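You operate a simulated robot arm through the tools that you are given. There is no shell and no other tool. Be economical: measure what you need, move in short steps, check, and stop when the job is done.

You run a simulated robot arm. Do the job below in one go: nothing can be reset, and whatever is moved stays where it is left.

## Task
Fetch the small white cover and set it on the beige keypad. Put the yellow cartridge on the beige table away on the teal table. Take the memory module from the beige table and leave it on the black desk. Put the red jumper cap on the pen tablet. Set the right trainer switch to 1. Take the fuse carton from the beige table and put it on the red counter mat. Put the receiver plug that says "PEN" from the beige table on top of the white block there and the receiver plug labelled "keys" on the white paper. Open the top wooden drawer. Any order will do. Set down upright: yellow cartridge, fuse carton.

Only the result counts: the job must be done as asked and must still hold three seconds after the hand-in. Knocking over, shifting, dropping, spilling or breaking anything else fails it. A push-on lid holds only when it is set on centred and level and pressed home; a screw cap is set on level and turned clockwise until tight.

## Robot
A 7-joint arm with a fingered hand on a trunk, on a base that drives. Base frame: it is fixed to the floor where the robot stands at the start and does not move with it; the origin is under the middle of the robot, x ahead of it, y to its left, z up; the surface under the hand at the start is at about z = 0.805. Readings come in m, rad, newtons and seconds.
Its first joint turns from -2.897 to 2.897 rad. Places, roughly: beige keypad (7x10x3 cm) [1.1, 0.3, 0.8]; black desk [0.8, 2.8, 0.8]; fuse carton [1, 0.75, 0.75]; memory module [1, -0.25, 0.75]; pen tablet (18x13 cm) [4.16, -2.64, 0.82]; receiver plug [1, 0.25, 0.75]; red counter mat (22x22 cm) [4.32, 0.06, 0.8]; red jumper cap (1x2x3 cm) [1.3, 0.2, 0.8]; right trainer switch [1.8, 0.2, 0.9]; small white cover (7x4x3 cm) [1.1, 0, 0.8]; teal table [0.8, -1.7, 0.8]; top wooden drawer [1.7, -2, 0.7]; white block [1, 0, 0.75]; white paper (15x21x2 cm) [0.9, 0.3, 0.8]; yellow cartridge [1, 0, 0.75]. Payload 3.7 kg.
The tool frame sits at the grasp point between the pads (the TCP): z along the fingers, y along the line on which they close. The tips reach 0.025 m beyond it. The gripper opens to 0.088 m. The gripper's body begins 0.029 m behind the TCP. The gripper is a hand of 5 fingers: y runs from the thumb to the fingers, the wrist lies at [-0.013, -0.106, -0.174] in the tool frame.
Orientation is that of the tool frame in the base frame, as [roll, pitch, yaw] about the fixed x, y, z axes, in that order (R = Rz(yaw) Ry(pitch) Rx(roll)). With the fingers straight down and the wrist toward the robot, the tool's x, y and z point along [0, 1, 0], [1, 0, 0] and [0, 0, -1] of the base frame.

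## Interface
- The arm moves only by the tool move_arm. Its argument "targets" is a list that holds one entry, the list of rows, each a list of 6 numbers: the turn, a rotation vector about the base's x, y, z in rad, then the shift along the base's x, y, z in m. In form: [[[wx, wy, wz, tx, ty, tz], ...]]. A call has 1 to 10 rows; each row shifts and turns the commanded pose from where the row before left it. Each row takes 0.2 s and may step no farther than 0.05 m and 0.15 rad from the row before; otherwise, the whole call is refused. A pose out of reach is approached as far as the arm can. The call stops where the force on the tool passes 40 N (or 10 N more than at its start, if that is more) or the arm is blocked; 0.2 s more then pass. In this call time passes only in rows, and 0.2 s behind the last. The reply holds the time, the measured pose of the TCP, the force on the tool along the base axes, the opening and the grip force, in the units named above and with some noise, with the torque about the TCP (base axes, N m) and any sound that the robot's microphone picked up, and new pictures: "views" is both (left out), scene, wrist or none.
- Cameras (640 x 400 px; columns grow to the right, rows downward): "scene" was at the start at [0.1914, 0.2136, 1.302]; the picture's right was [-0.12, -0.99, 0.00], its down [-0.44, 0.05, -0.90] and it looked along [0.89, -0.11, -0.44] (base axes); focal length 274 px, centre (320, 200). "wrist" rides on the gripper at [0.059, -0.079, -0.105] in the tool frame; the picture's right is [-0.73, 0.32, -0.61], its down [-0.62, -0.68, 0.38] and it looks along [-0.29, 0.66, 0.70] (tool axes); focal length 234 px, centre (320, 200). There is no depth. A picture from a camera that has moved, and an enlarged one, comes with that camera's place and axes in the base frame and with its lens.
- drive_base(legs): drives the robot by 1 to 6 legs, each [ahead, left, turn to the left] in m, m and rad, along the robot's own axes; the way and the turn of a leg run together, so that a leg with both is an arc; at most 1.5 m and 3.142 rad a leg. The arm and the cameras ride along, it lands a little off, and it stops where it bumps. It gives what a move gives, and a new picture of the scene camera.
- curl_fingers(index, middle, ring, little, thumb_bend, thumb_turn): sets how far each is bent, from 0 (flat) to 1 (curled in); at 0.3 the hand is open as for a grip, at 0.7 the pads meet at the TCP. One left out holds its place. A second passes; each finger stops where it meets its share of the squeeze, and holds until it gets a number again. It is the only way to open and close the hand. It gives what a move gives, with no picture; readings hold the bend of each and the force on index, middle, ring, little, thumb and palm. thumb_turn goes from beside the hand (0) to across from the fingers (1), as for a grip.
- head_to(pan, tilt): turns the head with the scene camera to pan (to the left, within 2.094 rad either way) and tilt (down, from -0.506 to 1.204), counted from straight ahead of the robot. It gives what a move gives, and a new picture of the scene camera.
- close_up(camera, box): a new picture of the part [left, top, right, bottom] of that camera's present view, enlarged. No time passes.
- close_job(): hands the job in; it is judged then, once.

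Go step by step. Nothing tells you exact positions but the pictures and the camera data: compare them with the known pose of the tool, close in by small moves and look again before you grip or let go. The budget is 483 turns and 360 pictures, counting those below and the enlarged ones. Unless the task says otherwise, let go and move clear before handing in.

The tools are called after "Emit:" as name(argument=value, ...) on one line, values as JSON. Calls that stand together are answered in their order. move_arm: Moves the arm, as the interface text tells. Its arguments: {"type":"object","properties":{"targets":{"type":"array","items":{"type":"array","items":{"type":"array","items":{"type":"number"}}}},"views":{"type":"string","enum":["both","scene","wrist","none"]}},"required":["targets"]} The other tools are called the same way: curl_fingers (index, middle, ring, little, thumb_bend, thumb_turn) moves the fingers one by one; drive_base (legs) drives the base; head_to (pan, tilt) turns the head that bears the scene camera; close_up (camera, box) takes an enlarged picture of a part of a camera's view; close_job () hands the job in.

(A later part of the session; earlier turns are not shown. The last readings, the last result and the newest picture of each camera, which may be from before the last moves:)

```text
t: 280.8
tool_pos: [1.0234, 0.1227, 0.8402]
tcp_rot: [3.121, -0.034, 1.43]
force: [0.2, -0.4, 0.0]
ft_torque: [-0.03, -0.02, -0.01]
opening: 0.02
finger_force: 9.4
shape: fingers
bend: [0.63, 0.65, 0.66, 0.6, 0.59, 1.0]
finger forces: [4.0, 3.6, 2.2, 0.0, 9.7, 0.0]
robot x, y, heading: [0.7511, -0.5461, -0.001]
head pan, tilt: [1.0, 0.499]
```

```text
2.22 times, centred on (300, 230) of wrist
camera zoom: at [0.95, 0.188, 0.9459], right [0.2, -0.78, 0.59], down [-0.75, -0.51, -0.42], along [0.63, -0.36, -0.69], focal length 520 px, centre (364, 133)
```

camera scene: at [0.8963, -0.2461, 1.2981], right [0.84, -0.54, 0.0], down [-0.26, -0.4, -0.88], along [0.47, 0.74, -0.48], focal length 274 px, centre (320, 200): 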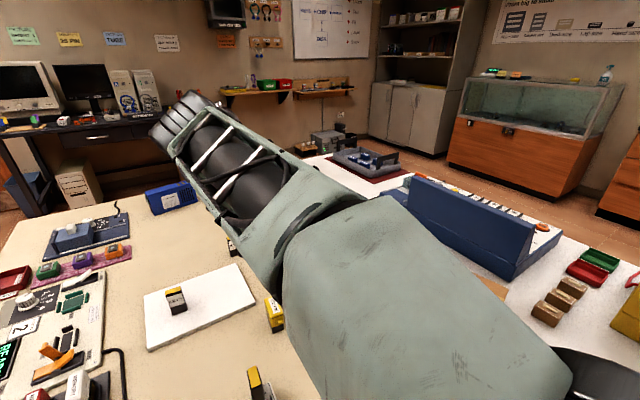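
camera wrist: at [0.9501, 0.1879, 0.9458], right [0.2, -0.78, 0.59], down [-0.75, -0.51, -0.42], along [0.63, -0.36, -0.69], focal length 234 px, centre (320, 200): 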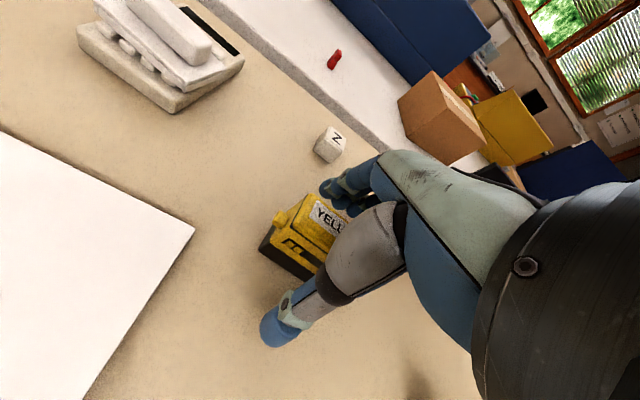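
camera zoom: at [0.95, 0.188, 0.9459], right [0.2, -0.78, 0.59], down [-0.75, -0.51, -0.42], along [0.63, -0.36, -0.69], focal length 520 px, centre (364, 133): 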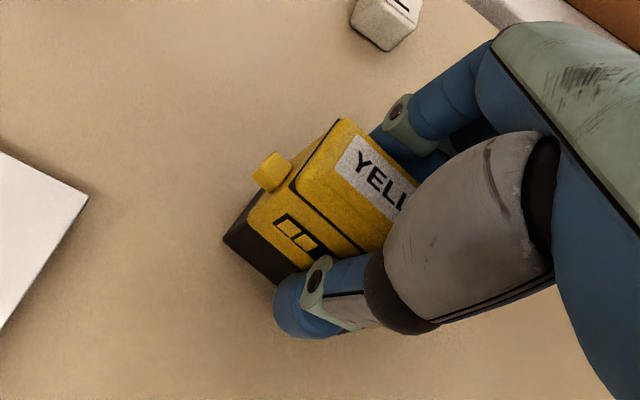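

Gripped firmly. I lift and swing it around the front of the robot, high up, toward the teal table.

Emit:
move_arm(targets=[[[0, 0, 0, 0, 0, 0.03], [0, 0, 0, 0, 0, 0.045], [0, 0, 0, 0, 0, 0.045], [0, 0, 0, 0, 0, 0.045], [0, 0, 0, 0.01, -0.03, 0.035], [0, 0, 0, 0.015, -0.04, 0.02], [0, 0, 0, 0.02, -0.045, 0], [0, 0, 0, 0.02, -0.045, 0], [0, 0, 0, 0.02, -0.045, 0], [0, 0, 0, 0.02, -0.045, 0]]], views="wrist")

Emit:
move_arm(targets=[[[0, 0, -0.08, 0.015, -0.045, 0], [0, 0, -0.08, 0.015, -0.045, 0], [0, 0, -0.08, 0.015, -0.045, 0], [0, 0, -0.08, 0.015, -0.045, 0], [0, 0, -0.08, 0.01, -0.045, 0], [0, 0, -0.08, 0.01, -0.045, 0], [0, 0, -0.08, 0.01, -0.045, 0], [0, 0, -0.08, 0.01, -0.045, 0], [0, 0, -0.08, 0, -0.045, 0], [0, 0, -0.08, 0, -0.045, 0]]], views="none")

Emit:
head_to(pan=-0.5, tilt=0.5)

```text
t: 282.9
tool_pos: [1.1272, -0.1253, 1.06]
tcp_rot: [3.119, -0.034, 1.432]
force: [0.1, -0.1, -0.3]
ft_torque: [-0.01, -0.02, -0.03]
opening: 0.0199
finger_force: 9.3
shape: fingers
bend: [0.63, 0.65, 0.66, 0.6, 0.59, 1.0]
finger forces: [4.0, 3.4, 2.0, 0.0, 9.4, 0.1]
robot x, y, heading: [0.7462, -0.5492, 0.001]
head pan, tilt: [1.0, 0.499]
camera wrist: at [1.0542, -0.0601, 1.1665], right [0.2, -0.78, 0.59], down [-0.75, -0.51, -0.42], along [0.63, -0.36, -0.69], focal length 234 px, centre (320, 200)
```

wrist: 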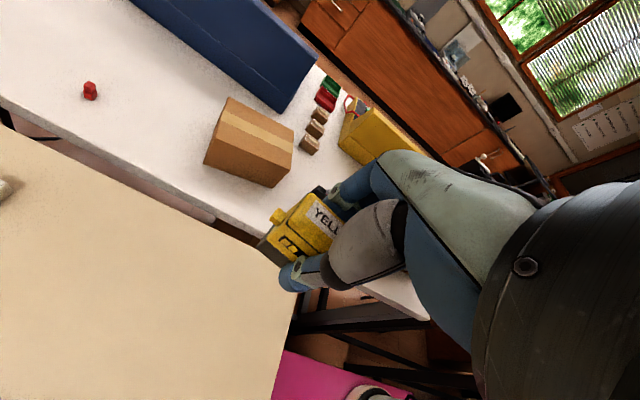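

```text
t: 285.1
tool_pos: [1.2282, -0.5749, 1.0597]
tcp_rot: [3.119, -0.036, 0.631]
force: [0.2, -0.7, -0.5]
ft_torque: [0.04, -0.01, -0.01]
opening: 0.0195
finger_force: 9.5
shape: fingers
bend: [0.63, 0.66, 0.67, 0.6, 0.59, 1.0]
finger forces: [3.9, 3.2, 1.9, 0.0, 9.0, 0.1]
robot x, y, heading: [0.7478, -0.5461, 0.001]
head pan, tilt: [1.0, 0.499]
```

```text
t: 286.8
tool_pos: [1.2287, -0.573, 1.0603]
tcp_rot: [3.119, -0.034, 0.63]
force: [0.7, 0.2, -0.4]
ft_torque: [0.01, -0.02, 0.04]
opening: 0.0197
finger_force: 9.2
shape: fingers
bend: [0.63, 0.66, 0.67, 0.6, 0.59, 1.0]
finger forces: [3.9, 3.2, 1.9, 0.0, 9.0, 0.1]
robot x, y, heading: [0.7452, -0.5454, 0.0]
head pan, tilt: [-0.499, 0.499]
camera scene: at [0.9271, -0.3663, 1.2981], right [-0.48, -0.88, 0.0], down [-0.42, 0.23, -0.88], along [0.77, -0.42, -0.48], focal length 274 px, centre (320, 200)
```

scene: 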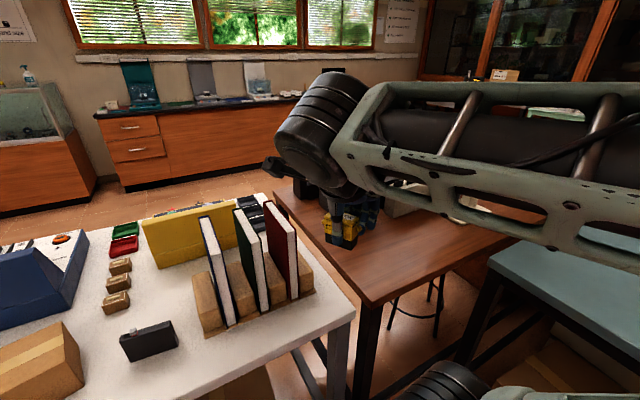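

Clear so far. Continue to the teal table.

Emit:
move_arm(targets=[[[0, 0, -0.06, 0, -0.045, 0], [0, 0, -0.06, -0.005, -0.045, 0], [0, 0, -0.06, -0.01, -0.045, 0], [0, 0, -0.06, -0.015, -0.045, 0], [0, 0, -0.06, -0.02, -0.044, 0], [0, 0, -0.06, -0.02, -0.044, 0], [0, 0, -0.06, -0.025, -0.042, 0], [0, 0, -0.06, -0.025, -0.042, 0], [0, 0, -0.06, -0.025, -0.042, 0], [0, 0, -0.06, -0.025, -0.042, 0]]], views="none")

Emit:
move_arm(targets=[[[0, 0, 0, -0.03, -0.037, 0], [0, 0, 0, -0.03, -0.037, 0], [0, 0, 0, -0.03, -0.037, 0], [0, 0, 0, -0.03, -0.037, -0.01]]], views="none")

Emit:
head_to(pan=-1.2, tilt=0.5)

```text
t: 288.9
tool_pos: [1.0586, -1.0102, 1.0573]
tcp_rot: [3.12, -0.036, 0.031]
force: [-0.4, -0.1, -0.7]
ft_torque: [0.01, -0.02, -0.01]
opening: 0.0196
finger_force: 9.0
shape: fingers
bend: [0.63, 0.66, 0.67, 0.6, 0.59, 1.0]
finger forces: [3.8, 3.2, 1.9, 0.1, 8.9, 0.0]
robot x, y, heading: [0.745, -0.5498, -0.001]
head pan, tilt: [-0.499, 0.499]
```

```text
t: 289.9
tool_pos: [0.9393, -1.1606, 1.0473]
tcp_rot: [3.118, -0.036, 0.031]
force: [-0.9, 0.3, -0.3]
ft_torque: [0.01, 0.0, 0.01]
opening: 0.0194
finger_force: 8.9
shape: fingers
bend: [0.63, 0.66, 0.67, 0.6, 0.59, 1.0]
finger forces: [3.8, 3.1, 2.0, 0.0, 8.9, 0.0]
robot x, y, heading: [0.7417, -0.5464, 0.001]
head pan, tilt: [-0.499, 0.499]
```

```text
t: 291.0
tool_pos: [0.94, -1.16, 1.0477]
tcp_rot: [3.123, -0.036, 0.03]
force: [-0.3, 0.3, -0.3]
ft_torque: [0.02, -0.01, 0.05]
opening: 0.0197
finger_force: 8.5
shape: fingers
bend: [0.63, 0.66, 0.67, 0.6, 0.59, 1.0]
finger forces: [3.8, 3.1, 1.9, 0.1, 8.9, 0.1]
robot x, y, heading: [0.7455, -0.5469, -0.003]
head pan, tilt: [-1.201, 0.499]
camera scene: at [0.8802, -0.4077, 1.2981], right [-0.93, -0.36, 0.0], down [-0.17, 0.45, -0.88], along [0.32, -0.82, -0.48], focal length 274 px, centre (320, 200)
```

scene: 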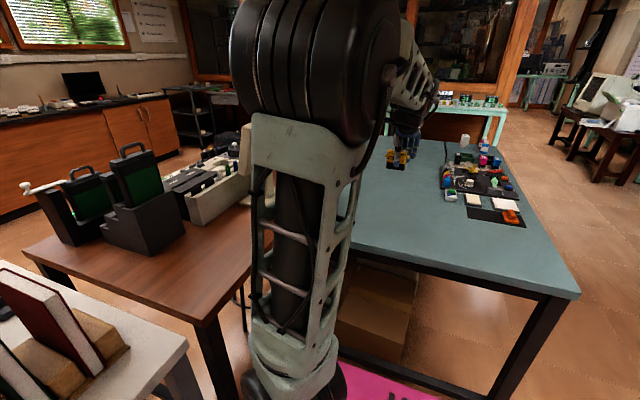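

The spot ahead on the teal table is free. I move over it and lower partway.

Emit:
move_arm(targets=[[[0, 0, 0, -0.02, -0.035, -0.02], [0, 0, 0, -0.02, -0.035, -0.025], [0, 0, 0, -0.02, -0.035, -0.025], [0, 0, 0, 0, -0.02, -0.04], [0, 0, 0, 0, 0, -0.03]]], views="both")

Emit:
close_up(camera="scene", box=[340, 110, 520, 250])

```text
t: 292.2
tool_pos: [0.878, -1.2867, 0.9095]
tcp_rot: [3.117, -0.037, 0.031]
force: [-0.4, 0.2, -0.8]
ft_torque: [-0.03, 0.0, 0.01]
opening: 0.0195
finger_force: 8.6
shape: fingers
bend: [0.63, 0.66, 0.67, 0.6, 0.59, 1.0]
finger forces: [3.9, 3.1, 1.8, 0.1, 8.9, 0.1]
robot x, y, heading: [0.7458, -0.5457, 0.004]
head pan, tilt: [-1.201, 0.499]
camera scene: at [0.88, -0.4077, 1.2981], right [-0.93, -0.36, 0.0], down [-0.17, 0.45, -0.88], along [0.32, -0.82, -0.48], focal length 274 px, centre (320, 200)
camera wrist: at [0.9305, -1.2043, 1.0146], right [-0.74, -0.33, 0.59], down [-0.63, 0.65, -0.42], along [-0.24, -0.68, -0.69], focal length 234 px, centre (320, 200)
```

scene: 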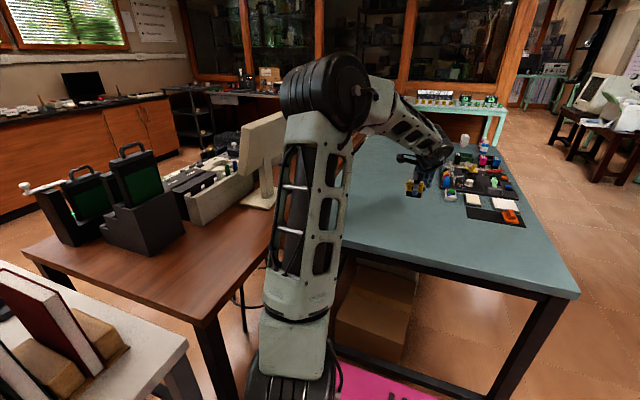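
wrist: 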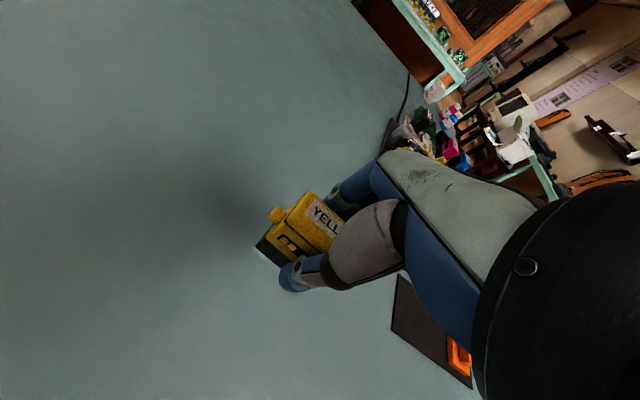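

```text
2.86 times, centred on (430, 180) of scene
camera zoom: at [0.88, -0.4077, 1.2981], right [-0.93, -0.36, 0.0], down [-0.17, 0.45, -0.88], along [0.32, -0.82, -0.48], focal length 783 px, centre (6, 257)
```

zoom: 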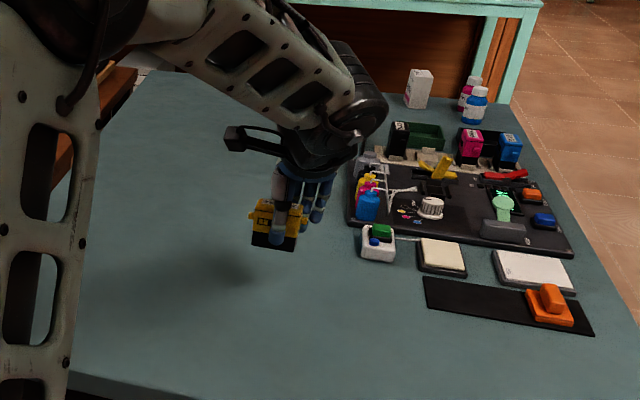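

Space below is free. I lower carefully.

Emit:
move_arm(targets=[[[0, 0, 0, 0, 0, -0.035], [0, 0, 0, 0, 0, -0.015], [0, 0, 0, 0, 0, -0.006], [0, 0, 0, 0, 0, -0.004], [0, 0, 0, 0, 0, -0.003]]], views="none")

Emit:
close_up(camera="scene", box=[370, 150, 470, 220])

```text
t: 293.4
tool_pos: [0.8781, -1.2855, 0.8449]
tcp_rot: [3.119, -0.034, 0.032]
force: [0.1, 0.0, -0.8]
ft_torque: [0.0, 0.0, 0.0]
opening: 0.0191
finger_force: 8.5
shape: fingers
bend: [0.63, 0.66, 0.67, 0.6, 0.59, 1.0]
finger forces: [3.8, 3.1, 1.9, 0.0, 8.9, 0.0]
robot x, y, heading: [0.7488, -0.5466, 0.001]
head pan, tilt: [-1.201, 0.499]
```

```text
5.71 times, centred on (420, 185) of scene
camera zoom: at [0.8801, -0.4078, 1.2981], right [-0.93, -0.36, 0.0], down [-0.17, 0.45, -0.88], along [0.32, -0.82, -0.48], focal length 1565 px, centre (-251, 286)
```

zoom: 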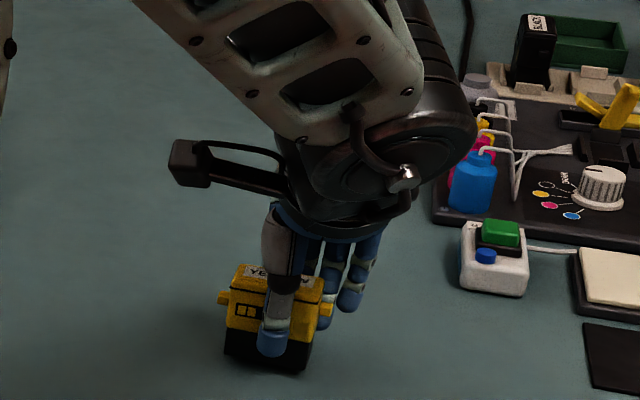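

Emit:
move_arm(targets=[[[0, 0, 0, 0, 0, -0.003], [0, 0, 0, 0, 0, -0.002]]], views="none")

Emit:
move_arm(targets=[[[0, 0, 0, 0, 0, -0.002], [0, 0, 0, 0, 0, -0.002]]], views="none")

Emit:
close_up(camera="scene", box=[370, 150, 470, 220])

```text
t: 294.0
tool_pos: [0.8772, -1.2854, 0.8409]
tcp_rot: [3.12, -0.035, 0.031]
force: [0.1, -0.2, -1.0]
ft_torque: [0.0, 0.03, 0.0]
opening: 0.0197
finger_force: 9.0
shape: fingers
bend: [0.63, 0.66, 0.67, 0.6, 0.59, 1.0]
finger forces: [3.9, 3.0, 1.8, 0.0, 8.9, 0.0]
robot x, y, heading: [0.7462, -0.5515, 0.002]
head pan, tilt: [-1.201, 0.499]
```

```text
t: 294.6
tool_pos: [0.8783, -1.2847, 0.8375]
tcp_rot: [3.119, -0.033, 0.031]
force: [0.7, -0.3, 7.0]
ft_torque: [0.03, 0.0, 0.03]
opening: 0.0193
finger_force: 9.1
shape: fingers
bend: [0.63, 0.66, 0.67, 0.6, 0.59, 1.0]
finger forces: [4.5, 3.5, 2.1, 0.0, 9.5, 0.0]
robot x, y, heading: [0.7457, -0.5481, 0.002]
head pan, tilt: [-1.201, 0.499]
```

```text
5.71 times, centred on (420, 185) of scene
camera zoom: at [0.88, -0.4075, 1.2981], right [-0.93, -0.36, 0.0], down [-0.17, 0.45, -0.88], along [0.32, -0.82, -0.48], focal length 1565 px, centre (-251, 286)
```

zoom: 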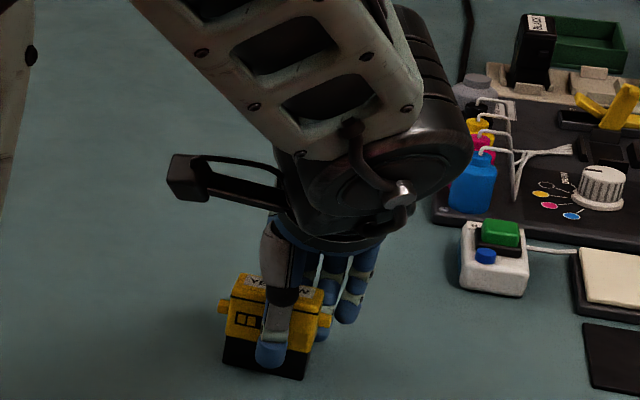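

Contact (7 N) at nearly the same height as the pick. I release and rise.

Emit:
curl_fingers(index=0.56, middle=0.58, ring=0.58, little=0.5, thumb_bend=0.52)

Emit:
curl_fingers(index=0.3, middle=0.3, ring=0.3, little=0.3, thumb_bend=0.3)

Emit:
move_arm(targets=[[[0, 0, 0, 0, 0, 0.03], [0, 0, 0, 0, 0, 0.045], [0, 0, 0, 0, 0, 0.045], [0, 0, 0, 0, 0.02, 0.04], [0, 0, 0, 0.02, 0.035, 0.02]]], views="none")

Emit:
close_up(camera="scene", box=[370, 150, 470, 220])

```text
t: 295.6
tool_pos: [0.8788, -1.2848, 0.8365]
tcp_rot: [3.119, -0.036, 0.03]
force: [0.0, -1.2, 0.2]
ft_torque: [0.03, 0.01, -0.05]
opening: 0.0323
finger_force: 0.0
shape: fingers
bend: [0.56, 0.57, 0.57, 0.5, 0.52, 1.0]
finger forces: [0.0, 0.0, 0.1, 0.0, 0.1, 0.1]
robot x, y, heading: [0.7466, -0.5513, -0.005]
head pan, tilt: [-1.201, 0.499]
```

```text
t: 296.6
tool_pos: [0.8784, -1.2837, 0.8373]
tcp_rot: [3.121, -0.034, 0.032]
force: [-0.4, 0.1, -0.5]
ft_torque: [-0.01, 0.01, -0.02]
opening: 0.0845
finger_force: 0.1
shape: fingers
bend: [0.3, 0.3, 0.3, 0.3, 0.3, 0.98]
finger forces: [0.0, 0.0, 0.0, 0.0, 0.1, 0.0]
robot x, y, heading: [0.7492, -0.5475, -0.003]
head pan, tilt: [-1.201, 0.499]
```

```text
t: 297.8
tool_pos: [0.898, -1.2295, 1.0152]
tcp_rot: [3.12, -0.036, 0.031]
force: [1.2, -1.0, -1.0]
ft_torque: [-0.03, 0.02, 0.0]
opening: 0.0847
finger_force: 0.0
shape: fingers
bend: [0.3, 0.3, 0.3, 0.3, 0.3, 0.98]
finger forces: [0.1, 0.1, 0.1, 0.1, 0.0, 0.0]
robot x, y, heading: [0.7482, -0.549, 0.005]
head pan, tilt: [-1.201, 0.499]
```

```text
5.71 times, centred on (420, 185) of scene
camera zoom: at [0.8802, -0.4081, 1.2981], right [-0.93, -0.36, 0.0], down [-0.17, 0.45, -0.88], along [0.32, -0.82, -0.48], focal length 1565 px, centre (-251, 286)
```

zoom: 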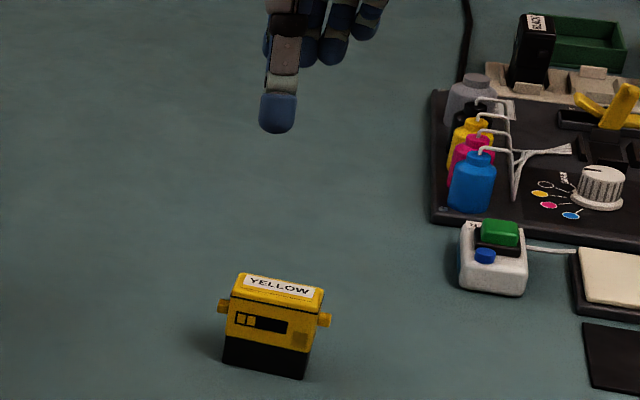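

The cartridge stands on the teal table. Now the jumper cap at about (1.31, 0.153): I swing the hand back around, turning it to close along y.

Emit:
move_arm(targets=[[[0, 0, 0.105, 0.027, 0.037, 0.008], [0, 0, 0.105, 0.027, 0.037, 0.008], [0, 0, 0.105, 0.027, 0.037, 0.008], [0, 0, 0.105, 0.027, 0.037, 0.008], [0, 0, 0.105, 0.027, 0.037, 0.008], [0, 0, 0.105, 0.027, 0.037, 0.005], [0, 0, 0.105, 0.017, 0.044, 0], [0, 0, 0.105, 0.017, 0.044, 0], [0, 0, 0.105, 0.017, 0.044, 0], [0, 0, 0.105, 0.017, 0.044, 0]]], views="none")

Emit:
move_arm(targets=[[[0, 0, 0.105, 0.017, 0.044, 0], [0, 0, 0.105, 0.017, 0.044, 0], [0, 0, 0.105, 0.017, 0.044, 0], [0, 0, 0.105, 0.017, 0.044, 0], [0, 0, 0.105, 0.017, 0.044, 0], [0, 0, 0.105, 0.01, 0.044, 0], [0, 0, 0.105, -0.003, 0.046, 0], [0, 0, 0.105, -0.003, 0.046, 0], [0, 0, 0.105, -0.003, 0.046, 0], [0, 0, 0.105, -0.003, 0.046, 0]]], views="none")

Emit:
head_to(pan=0.7, tilt=0.5)

```text
t: 300.0
tool_pos: [1.1277, -0.833, 1.0625]
tcp_rot: [3.121, -0.036, 1.082]
force: [0.3, 0.1, -0.3]
ft_torque: [-0.02, 0.02, -0.02]
opening: 0.0844
finger_force: 0.0
shape: fingers
bend: [0.3, 0.3, 0.3, 0.3, 0.3, 0.98]
finger forces: [0.1, 0.1, 0.0, 0.1, 0.1, 0.1]
robot x, y, heading: [0.7449, -0.5454, 0.002]
head pan, tilt: [-1.201, 0.499]
```

```text
t: 302.2
tool_pos: [1.2122, -0.3827, 1.063]
tcp_rot: [3.122, -0.034, 2.134]
force: [-0.1, -0.2, -0.7]
ft_torque: [-0.01, 0.03, 0.01]
opening: 0.0848
finger_force: 0.1
shape: fingers
bend: [0.3, 0.3, 0.3, 0.3, 0.3, 0.98]
finger forces: [0.0, 0.0, 0.0, 0.1, 0.1, 0.0]
robot x, y, heading: [0.7453, -0.5461, -0.002]
head pan, tilt: [-1.201, 0.499]
```

```text
t: 304.1
tool_pos: [1.2127, -0.3834, 1.0631]
tcp_rot: [3.12, -0.034, 2.132]
force: [-0.1, -0.9, -0.1]
ft_torque: [-0.02, 0.0, -0.01]
opening: 0.0845
finger_force: 0.0
shape: fingers
bend: [0.3, 0.3, 0.3, 0.3, 0.3, 0.98]
finger forces: [0.0, 0.0, 0.0, 0.1, 0.0, 0.0]
robot x, y, heading: [0.7477, -0.5443, -0.002]
head pan, tilt: [0.7, 0.499]
camera scene: at [0.9167, -0.2642, 1.2981], right [0.64, -0.77, 0.0], down [-0.37, -0.31, -0.88], along [0.67, 0.57, -0.48], focal length 274 px, centre (320, 200)
```

scene: 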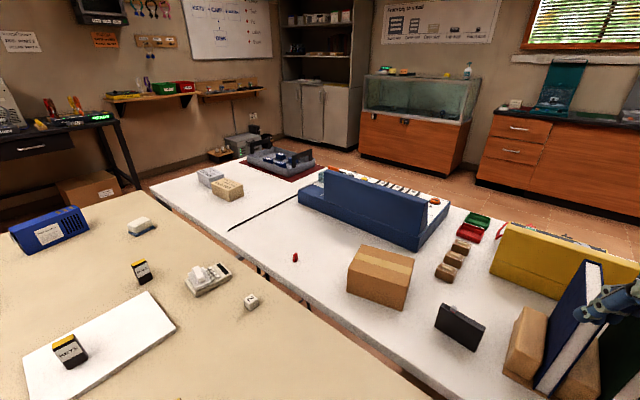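

Jumper confirmed at (1.307, 0.151). I move over it.

Emit:
move_arm(targets=[[[0, 0, 0.095, 0.0, 0.0445, 0], [0, 0, 0.095, 0.0, 0.0445, 0], [0, 0, 0.095, 0.008, 0.0445, 0], [0, 0, 0.095, 0.01, 0.0445, 0], [0, 0, 0.095, 0.01, 0.0445, 0], [0, 0, 0.095, 0.01, 0.0445, 0], [0, 0, 0.095, 0.01, 0.0445, 0], [0, 0, 0.095, 0.01, 0.0445, 0], [0, 0, 0.095, 0.01, 0.0445, 0], [0, 0, 0.095, 0.01, 0.0445, -0.01]]], views="none")

Emit:
move_arm(targets=[[[0, 0, 0.09, 0.01, 0.0445, -0.01], [0, 0, 0.05, 0.006, 0.044, -0.02], [0, 0, 0, 0, 0, -0.04]]], views="both")

Emit:
close_up(camera="wrist", box=[180, 200, 340, 320])

```text
t: 306.3
tool_pos: [1.2881, 0.0624, 1.051]
tcp_rot: [3.12, -0.035, 3.08]
force: [-0.4, -0.5, 0.8]
ft_torque: [0.0, -0.04, 0.0]
opening: 0.0844
finger_force: 0.0
shape: fingers
bend: [0.3, 0.3, 0.3, 0.3, 0.3, 0.98]
finger forces: [0.0, 0.0, 0.0, 0.0, 0.1, 0.1]
robot x, y, heading: [0.7489, -0.5455, 0.001]
head pan, tilt: [0.7, 0.499]
```

```text
t: 307.1
tool_pos: [1.3065, 0.1494, 0.9838]
tcp_rot: [3.119, -0.034, -3.063]
force: [0.7, 0.5, 0.0]
ft_torque: [0.0, 0.0, -0.02]
opening: 0.0846
finger_force: 0.1
shape: fingers
bend: [0.3, 0.3, 0.3, 0.3, 0.3, 0.98]
finger forces: [0.0, 0.0, 0.0, 0.1, 0.0, 0.1]
robot x, y, heading: [0.7465, -0.5447, 0.002]
head pan, tilt: [0.7, 0.499]
camera scene: at [0.9166, -0.2642, 1.2981], right [0.64, -0.76, 0.0], down [-0.37, -0.31, -0.88], along [0.67, 0.57, -0.48], focal length 274 px, centre (320, 200)
camera wrist: at [1.2574, 0.0628, 1.0887], right [0.72, 0.37, 0.59], down [0.66, -0.62, -0.42], along [0.21, 0.69, -0.69], focal length 234 px, centre (320, 200)
```

scene: 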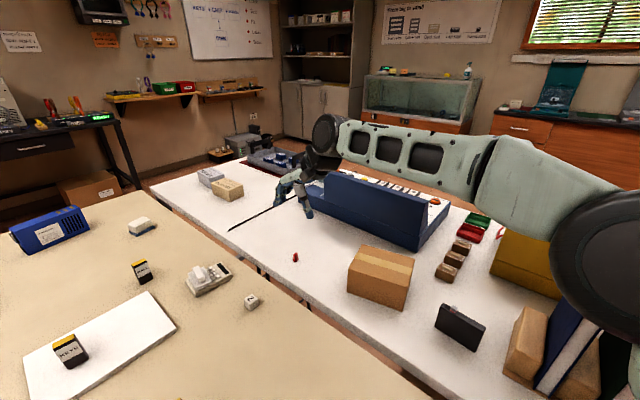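
wrist: 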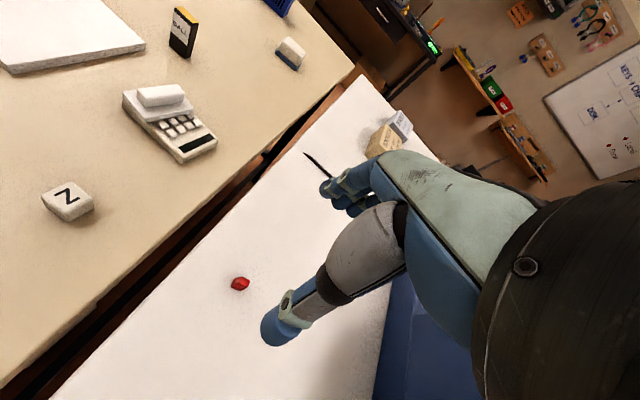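

```text
3.33 times, centred on (260, 260) of wrist
camera zoom: at [1.2574, 0.0628, 1.0887], right [0.72, 0.37, 0.59], down [0.66, -0.62, -0.42], along [0.21, 0.69, -0.69], focal length 781 px, centre (520, 0)
```

zoom: 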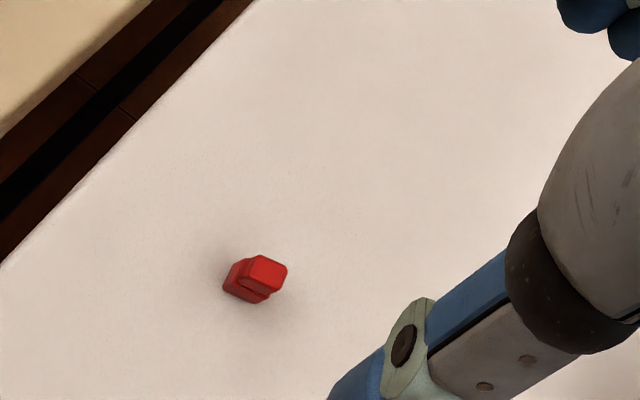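

Cap centre at (1.310, 0.154), aligned with the hand. I descend.

Emit:
move_arm(targets=[[[0, 0, 0, 0.003, 0.004, -0.045], [0, 0, 0, 0, 0, -0.045], [0, 0, 0, 0, 0, -0.045]]], views="none")

Emit:
close_up(camera="wrist", box=[200, 150, 400, 300])

Emit:
close_up(camera="scene", box=[250, 200, 350, 280])

```text
t: 307.9
tool_pos: [1.3079, 0.1554, 0.8475]
tcp_rot: [3.118, -0.033, -3.061]
force: [-0.7, 0.3, 0.3]
ft_torque: [-0.03, -0.04, 0.03]
opening: 0.0844
finger_force: 0.0
shape: fingers
bend: [0.3, 0.3, 0.3, 0.3, 0.3, 0.98]
finger forces: [0.0, 0.0, 0.0, 0.0, 0.0, 0.0]
robot x, y, heading: [0.7472, -0.5517, -0.001]
head pan, tilt: [0.7, 0.499]
```

```text
2.67 times, centred on (300, 225) of wrist
camera zoom: at [1.2594, 0.0689, 0.9537], right [0.72, 0.37, 0.59], down [0.66, -0.62, -0.42], along [0.21, 0.69, -0.69], focal length 624 px, centre (373, 133)
```

zoom: 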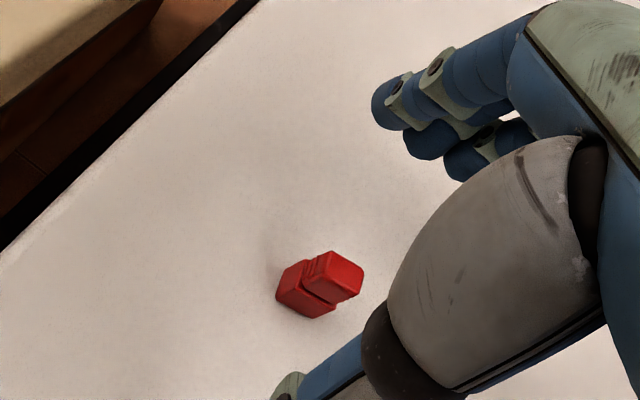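

```text
5.00 times, centred on (300, 240) of scene
camera zoom: at [0.9166, -0.2642, 1.2981], right [0.64, -0.76, 0.0], down [-0.37, -0.31, -0.88], along [0.67, 0.57, -0.48], focal length 1370 px, centre (420, 0)
```

zoom: 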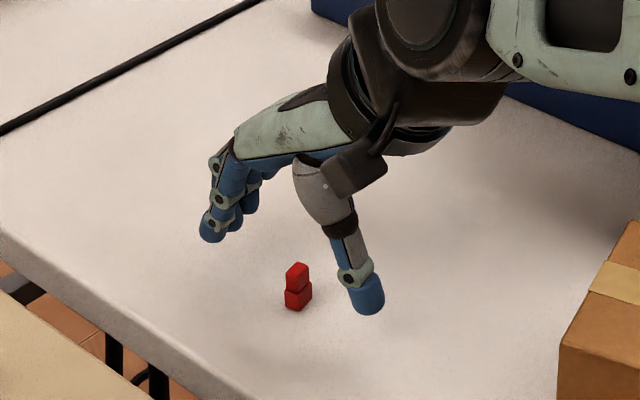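

Emit:
move_arm(targets=[[[0, 0, 0, 0.002, -0.002, -0.01], [0, 0, 0, 0, 0, -0.008]]], views="none")

Emit:
close_up(camera="scene", box=[260, 210, 340, 280])

```text
t: 308.5
tool_pos: [1.3097, 0.1531, 0.8283]
tcp_rot: [3.121, -0.033, -3.062]
force: [0.3, 0.0, 0.2]
ft_torque: [0.01, -0.02, 0.02]
opening: 0.0843
finger_force: 0.1
shape: fingers
bend: [0.3, 0.3, 0.3, 0.3, 0.3, 0.98]
finger forces: [0.1, 0.0, 0.1, 0.0, 0.0, 0.0]
robot x, y, heading: [0.7448, -0.5469, 0.004]
head pan, tilt: [0.7, 0.499]
```

```text
5.71 times, centred on (300, 245) of scene
camera zoom: at [0.9167, -0.2641, 1.2981], right [0.64, -0.76, 0.0], down [-0.37, -0.31, -0.88], along [0.67, 0.57, -0.48], focal length 1565 px, centre (434, -57)
```

zoom: 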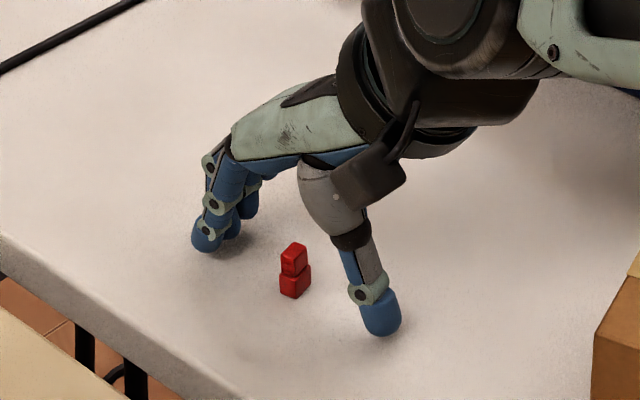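

TCP is at the cap's upper part. I close gently.

Emit:
move_arm(targets=[[[0, 0, 0, 0, 0, -0.004]]], views="none")

Emit:
curl_fingers(index=0.75, middle=0.75, ring=0.7, little=0.7, thumb_bend=0.75)

Emit:
close_up(camera="scene", box=[260, 210, 340, 280])

Emit:
close_up(camera="wrist", box=[200, 150, 400, 300])

```text
t: 308.9
tool_pos: [1.3093, 0.1523, 0.8255]
tcp_rot: [3.121, -0.036, -3.063]
force: [0.2, -1.1, -0.1]
ft_torque: [0.0, -0.01, 0.02]
opening: 0.0845
finger_force: 0.0
shape: fingers
bend: [0.3, 0.3, 0.3, 0.3, 0.3, 0.98]
finger forces: [0.0, 0.0, 0.0, 0.0, 0.0, 0.0]
robot x, y, heading: [0.7482, -0.5507, -0.001]
head pan, tilt: [0.7, 0.499]
```

```text
t: 309.9
tool_pos: [1.3106, 0.152, 0.8257]
tcp_rot: [3.118, -0.035, -3.061]
force: [3.0, -1.3, 13.2]
ft_torque: [-0.15, -0.04, 0.05]
opening: 0.0001
finger_force: 18.1
shape: fingers
bend: [0.74, 0.73, 0.7, 0.7, 0.71, 1.0]
finger forces: [4.5, 8.3, 0.0, 0.0, 22.9, 0.1]
robot x, y, heading: [0.749, -0.5457, 0.001]
head pan, tilt: [0.7, 0.499]
```

```text
5.71 times, centred on (300, 245) of scene
camera zoom: at [0.9166, -0.2646, 1.2982], right [0.64, -0.76, 0.0], down [-0.37, -0.31, -0.88], along [0.67, 0.57, -0.48], focal length 1565 px, centre (434, -57)
```

zoom: 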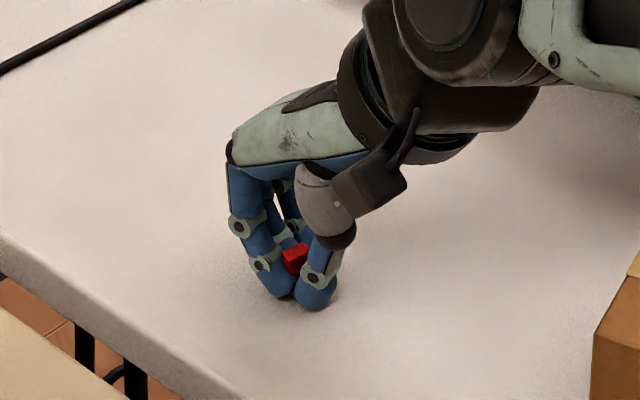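

```text
2.67 times, centred on (300, 225) of wrist
camera zoom: at [1.2612, 0.0659, 0.932], right [0.72, 0.37, 0.59], down [0.66, -0.62, -0.42], along [0.21, 0.69, -0.69], focal length 624 px, centre (373, 133)
```

zoom: 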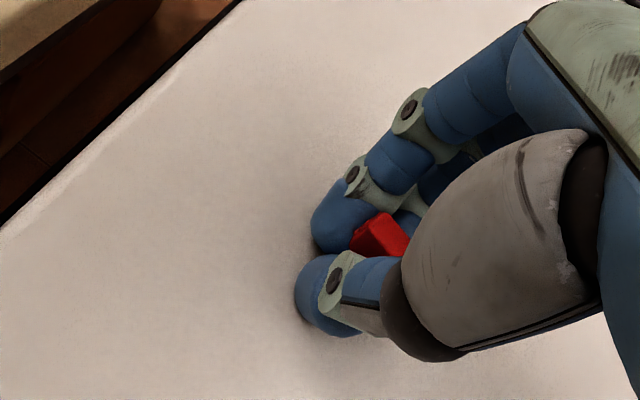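

Gripped. I lift and check the hold, then bring the hand back for driving.

Emit:
move_arm(targets=[[[0, 0, 0, 0, 0, 0.02], [0, 0, 0, 0, 0, 0.045], [0, 0, 0, 0, 0, 0.045], [0, 0, 0, 0, 0, 0.045], [0, 0, 0, 0, -0.02, 0.045], [0, 0, -0.1, -0.015, -0.035, 0.03], [0, 0, -0.1, -0.02, -0.04, 0], [0, 0, -0.1, -0.02, -0.04, 0], [0, 0, -0.1, -0.02, -0.04, 0], [0, 0, -0.1, -0.02, -0.04, 0]]], views="none")

Emit:
close_up(camera="wrist", box=[200, 150, 400, 300])

```text
t: 312.1
tool_pos: [1.2172, -0.0652, 1.0548]
tcp_rot: [3.121, -0.036, 2.72]
force: [0.0, -0.1, -0.5]
ft_torque: [0.03, -0.01, 0.02]
opening: 0.0
finger_force: 8.5
shape: fingers
bend: [0.74, 0.73, 0.7, 0.7, 0.71, 1.0]
finger forces: [3.9, 6.5, 0.1, 0.0, 7.1, 0.1]
robot x, y, heading: [0.7483, -0.5468, 0.003]
head pan, tilt: [0.7, 0.499]
```

```text
2.67 times, centred on (300, 225) of wrist
camera zoom: at [1.1341, -0.1173, 1.1616], right [0.81, -0.02, 0.59], down [0.28, -0.86, -0.42], along [0.52, 0.5, -0.69], focal length 624 px, centre (373, 133)
```

zoom: 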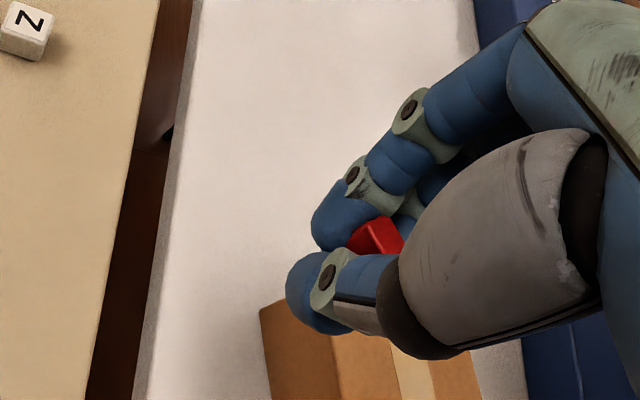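

Held well. I back out of the lane, then bring the hand in front of the robot.

Emit:
drive_base(legs=[[0, -0.1, 0], [-0.93, 0, 0]])

Emit:
move_arm(targets=[[[0, 0, -0.115, 0.018, -0.043, 0], [0, 0, -0.115, 0.018, -0.043, 0], [0, 0, -0.115, 0.018, -0.043, 0], [0, 0, -0.115, 0.018, -0.043, 0], [0, 0, -0.115, 0.018, -0.043, 0], [0, 0, -0.115, 0.018, -0.043, 0], [0, 0, -0.115, 0.018, -0.043, 0], [0, 0, -0.115, 0.018, -0.043, 0], [0, 0, -0.115, 0.018, -0.043, 0], [0, 0, -0.115, 0.018, -0.043, 0]]], views="none")

Emit:
drive_base(legs=[[0, -1.2, 0], [0, -1.0, 0], [1.5, 0, 0], [1.5, 0, 0], [0.45, 0, 0]])

```text
t: 317.7
tool_pos: [0.2902, -0.1663, 1.0568]
tcp_rot: [3.12, -0.035, 2.724]
force: [0.0, -0.4, -0.3]
ft_torque: [0.0, -0.02, 0.03]
opening: 0.0001
finger_force: 9.3
shape: fingers
bend: [0.74, 0.73, 0.7, 0.7, 0.71, 1.0]
finger forces: [4.1, 6.5, 0.1, 0.1, 7.1, 0.0]
robot x, y, heading: [-0.1812, -0.6489, 0.001]
head pan, tilt: [0.7, 0.499]
camera scene: at [-0.0096, -0.3657, 1.2981], right [0.65, -0.76, 0.0], down [-0.36, -0.31, -0.88], along [0.67, 0.57, -0.48], focal length 274 px, centre (320, 200)
```

scene: 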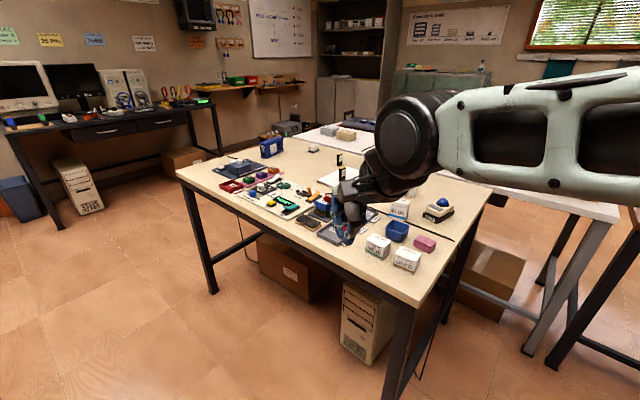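

```text
t: 319.9
tool_pos: [0.4709, -0.5951, 1.0539]
tcp_rot: [3.121, -0.035, 1.572]
force: [0.8, -0.6, -0.6]
ft_torque: [0.01, 0.0, -0.01]
opening: 0.0
finger_force: 8.2
shape: fingers
bend: [0.74, 0.73, 0.7, 0.7, 0.71, 1.0]
finger forces: [3.8, 6.5, 0.0, 0.1, 6.8, 0.1]
robot x, y, heading: [-0.1784, -0.6518, 0.005]
head pan, tilt: [0.7, 0.499]
```

```text
t: 347.2
tool_pos: [3.8976, -2.9443, 1.0544]
tcp_rot: [3.12, -0.034, 1.544]
force: [-0.5, 1.0, 0.9]
ft_torque: [0.04, -0.01, 0.0]
opening: 0.0002
finger_force: 8.5
shape: fingers
bend: [0.74, 0.73, 0.7, 0.7, 0.71, 1.0]
finger forces: [3.8, 6.3, 0.1, 0.0, 6.8, 0.0]
robot x, y, heading: [3.2452, -2.9821, -0.026]
head pan, tilt: [0.7, 0.499]
camera scene: at [3.4239, -2.7018, 1.2981], right [0.62, -0.78, 0.0], down [-0.37, -0.3, -0.88], along [0.69, 0.55, -0.48], focal length 274 px, centre (320, 200)
```

scene: 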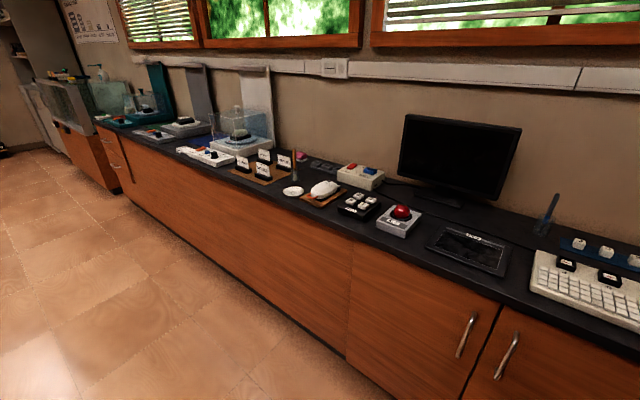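

The pen tablet is the dark tablet at about (4.15, −2.65). I sidestep left to line up and look closer.

Emit:
drive_base(legs=[[0, 0.3, 0.026]])

Emit:
head_to(pan=0.0, tilt=0.6)

Emit:
close_up(camera="scene", box=[220, 120, 480, 280])

```text
t: 349.3
tool_pos: [3.9002, -2.627, 1.0542]
tcp_rot: [3.122, -0.034, 1.574]
force: [-0.4, -0.8, -0.2]
ft_torque: [0.03, -0.01, -0.01]
opening: 0.0
finger_force: 8.2
shape: fingers
bend: [0.74, 0.73, 0.7, 0.7, 0.71, 1.0]
finger forces: [3.8, 6.2, 0.0, 0.0, 6.8, 0.1]
robot x, y, heading: [3.2515, -2.6842, 0.004]
head pan, tilt: [0.7, 0.499]
camera scene: at [3.4193, -2.3977, 1.2981], right [0.65, -0.76, 0.0], down [-0.37, -0.31, -0.88], along [0.67, 0.57, -0.48], focal length 274 px, centre (320, 200)
```

scene: 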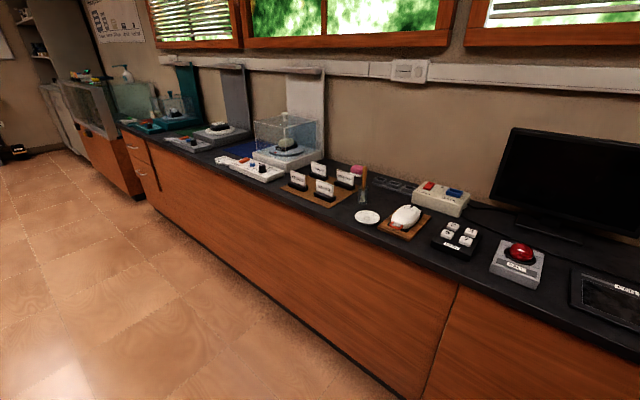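

```text
t: 350.4
tool_pos: [3.8995, -2.6262, 1.0549]
tcp_rot: [3.12, -0.035, 1.574]
force: [0.6, 0.3, 0.3]
ft_torque: [0.01, 0.0, 0.0]
opening: 0.0
finger_force: 8.3
shape: fingers
bend: [0.74, 0.73, 0.7, 0.7, 0.71, 1.0]
finger forces: [3.7, 6.3, 0.1, 0.1, 6.8, 0.0]
robot x, y, heading: [3.2538, -2.6835, 0.003]
head pan, tilt: [0.0, 0.6]
camera scene: at [3.4382, -2.4561, 1.289], right [0.0, -1.0, 0.0], down [-0.56, 0.0, -0.83], along [0.83, 0.0, -0.56], focal length 274 px, centre (320, 200)
```

scene: 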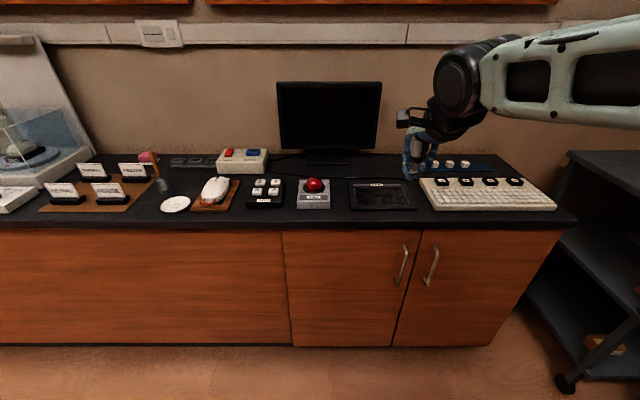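

```text
2.46 times, centred on (350, 200) of scene
camera zoom: at [3.4382, -2.4561, 1.289], right [0.0, -1.0, 0.0], down [-0.56, 0.0, -0.83], along [0.83, 0.0, -0.56], focal length 674 px, centre (246, 200)
```

zoom: 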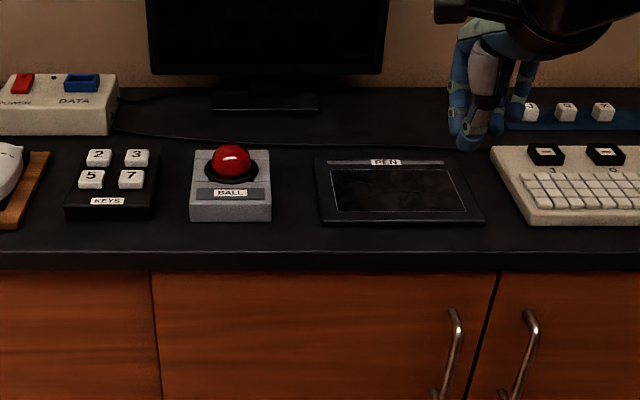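

The "PEN" tablet centre is (4.154, −2.644). I move above it and lower.

Emit:
move_arm(targets=[[[0, 0, 0, 0.045, -0.003, 0], [0, 0, 0, 0.045, -0.003, 0], [0, 0, 0, 0.045, -0.003, 0], [0, 0, 0, 0.045, -0.003, -0.01], [0, 0, 0, 0.04, -0.003, -0.025], [0, 0, 0, 0.028, -0.003, -0.035], [0, 0, 0, 0, 0, -0.045], [0, 0, 0, 0, 0, -0.045]]], views="none")

Emit:
close_up(camera="scene", box=[320, 130, 440, 220])

Emit:
close_up(camera="wrist", box=[160, 120, 400, 300])

```text
t: 352.2
tool_pos: [4.1481, -2.6419, 0.8925]
tcp_rot: [3.122, -0.033, 1.575]
force: [-1.0, -0.2, 0.1]
ft_torque: [-0.02, 0.01, 0.04]
opening: 0.0
finger_force: 8.5
shape: fingers
bend: [0.74, 0.74, 0.7, 0.7, 0.71, 1.0]
finger forces: [3.6, 6.3, 0.0, 0.0, 6.8, 0.0]
robot x, y, heading: [3.2514, -2.6831, 0.004]
head pan, tilt: [0.0, 0.6]
```

```text
4.44 times, centred on (380, 175) of scene
camera zoom: at [3.4381, -2.4563, 1.289], right [0.0, -1.0, 0.0], down [-0.56, 0.0, -0.83], along [0.83, 0.0, -0.56], focal length 1218 px, centre (53, 311)
```

zoom: 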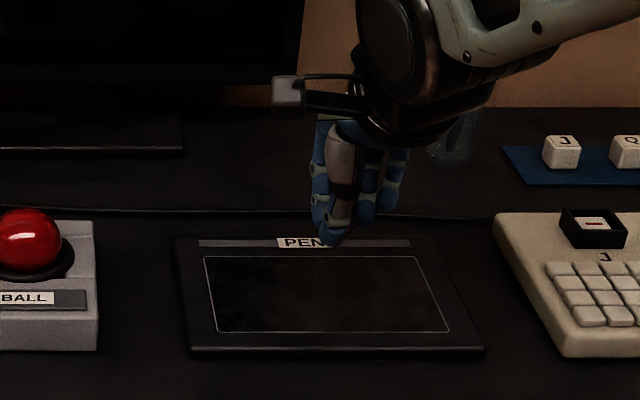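

```text
2.22 times, centred on (280, 210) of wrist
camera zoom: at [4.067, -2.5882, 0.9982], right [0.31, -0.75, 0.59], down [-0.67, -0.61, -0.42], along [0.67, -0.26, -0.69], focal length 520 px, centre (409, 178)
```

zoom: 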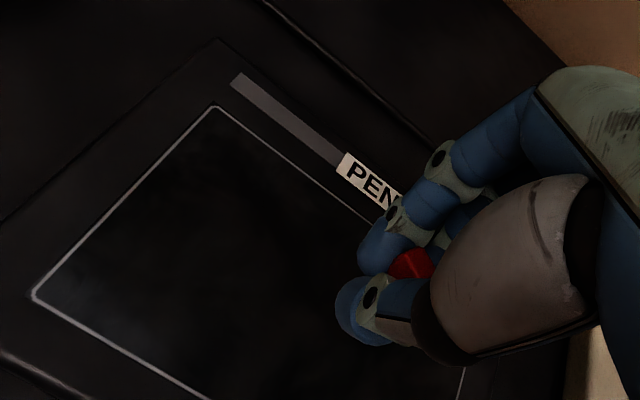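

Over the tablet; I lower in small steps until contact.

Emit:
move_arm(targets=[[[0, 0, 0, 0, 0, -0.025], [0, 0, 0, 0, 0, -0.01], [0, 0, 0, 0, 0, -0.005]]], views="none")

Emit:
move_arm(targets=[[[0, 0, 0, 0, 0, -0.004], [0, 0, 0, 0, 0, -0.003]]], views="none")

Emit:
close_up(camera="scene", box=[330, 150, 420, 215])

```text
t: 353.0
tool_pos: [4.1483, -2.6428, 0.8528]
tcp_rot: [3.121, -0.035, 1.572]
force: [0.6, -1.7, 0.7]
ft_torque: [-0.04, -0.02, -0.01]
opening: 0.0
finger_force: 8.2
shape: fingers
bend: [0.74, 0.74, 0.7, 0.7, 0.71, 1.0]
finger forces: [3.6, 6.2, 0.0, 0.0, 6.6, 0.0]
robot x, y, heading: [3.2513, -2.6875, 0.002]
head pan, tilt: [0.0, 0.6]
```

```text
t: 353.6
tool_pos: [4.1476, -2.6442, 0.8453]
tcp_rot: [3.121, -0.035, 1.575]
force: [0.4, 0.2, -0.3]
ft_torque: [0.01, 0.01, 0.0]
opening: 0.0
finger_force: 8.5
shape: fingers
bend: [0.74, 0.74, 0.7, 0.7, 0.71, 1.0]
finger forces: [3.6, 6.2, 0.0, 0.0, 6.6, 0.0]
robot x, y, heading: [3.2486, -2.6805, 0.008]
head pan, tilt: [0.0, 0.6]
```

```text
6.15 times, centred on (375, 182) of scene
camera zoom: at [3.4383, -2.4562, 1.289], right [0.0, -1.0, 0.0], down [-0.56, 0.0, -0.83], along [0.83, 0.0, -0.56], focal length 1686 px, centre (-18, 308)
```

zoom: 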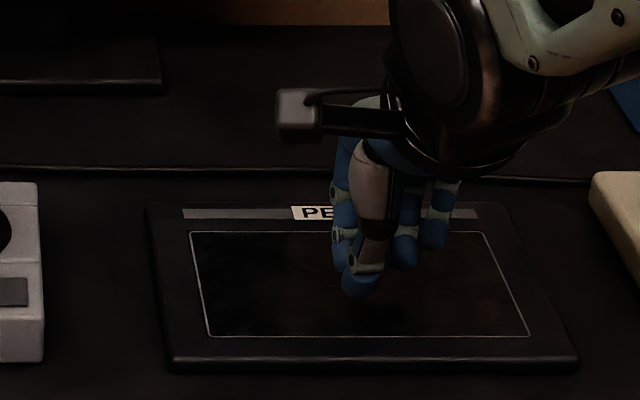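

Emit:
move_arm(targets=[[[0, 0, 0, 0, 0, -0.003], [0, 0, 0, 0, 0, -0.003]]], views="none")

Emit:
move_arm(targets=[[[0, 0, 0, 0, 0, -0.003]]], views="none")

Emit:
move_arm(targets=[[[0, 0, 0, 0, 0, -0.003]]], views="none")

```text
t: 354.2
tool_pos: [4.1476, -2.6445, 0.8409]
tcp_rot: [3.121, -0.034, 1.573]
force: [-0.3, 0.3, -1.1]
ft_torque: [0.02, 0.02, 0.02]
opening: 0.0
finger_force: 8.0
shape: fingers
bend: [0.74, 0.74, 0.7, 0.7, 0.71, 1.0]
finger forces: [3.6, 6.2, 0.0, 0.0, 6.7, 0.0]
robot x, y, heading: [3.2495, -2.684, 0.003]
head pan, tilt: [0.0, 0.6]
```

```text
t: 354.6
tool_pos: [4.1466, -2.6434, 0.837]
tcp_rot: [3.122, -0.035, 1.572]
force: [-0.3, -1.2, -0.2]
ft_torque: [-0.01, 0.02, 0.01]
opening: 0.0
finger_force: 8.0
shape: fingers
bend: [0.74, 0.74, 0.7, 0.7, 0.71, 1.0]
finger forces: [3.4, 6.2, 0.0, 0.0, 6.7, 0.0]
robot x, y, heading: [3.2498, -2.679, 0.009]
head pan, tilt: [0.0, 0.6]
```

```text
t: 355.0
tool_pos: [4.1475, -2.643, 0.8367]
tcp_rot: [3.118, -0.038, 1.574]
force: [-4.4, 0.4, 17.4]
ft_torque: [0.09, 0.29, 0.01]
opening: 0.0
finger_force: 16.7
shape: fingers
bend: [0.74, 0.74, 0.7, 0.7, 0.71, 1.0]
finger forces: [3.8, 6.5, 0.0, 0.0, 23.3, 0.1]
robot x, y, heading: [3.253, -2.6823, 0.005]
head pan, tilt: [0.0, 0.6]
```

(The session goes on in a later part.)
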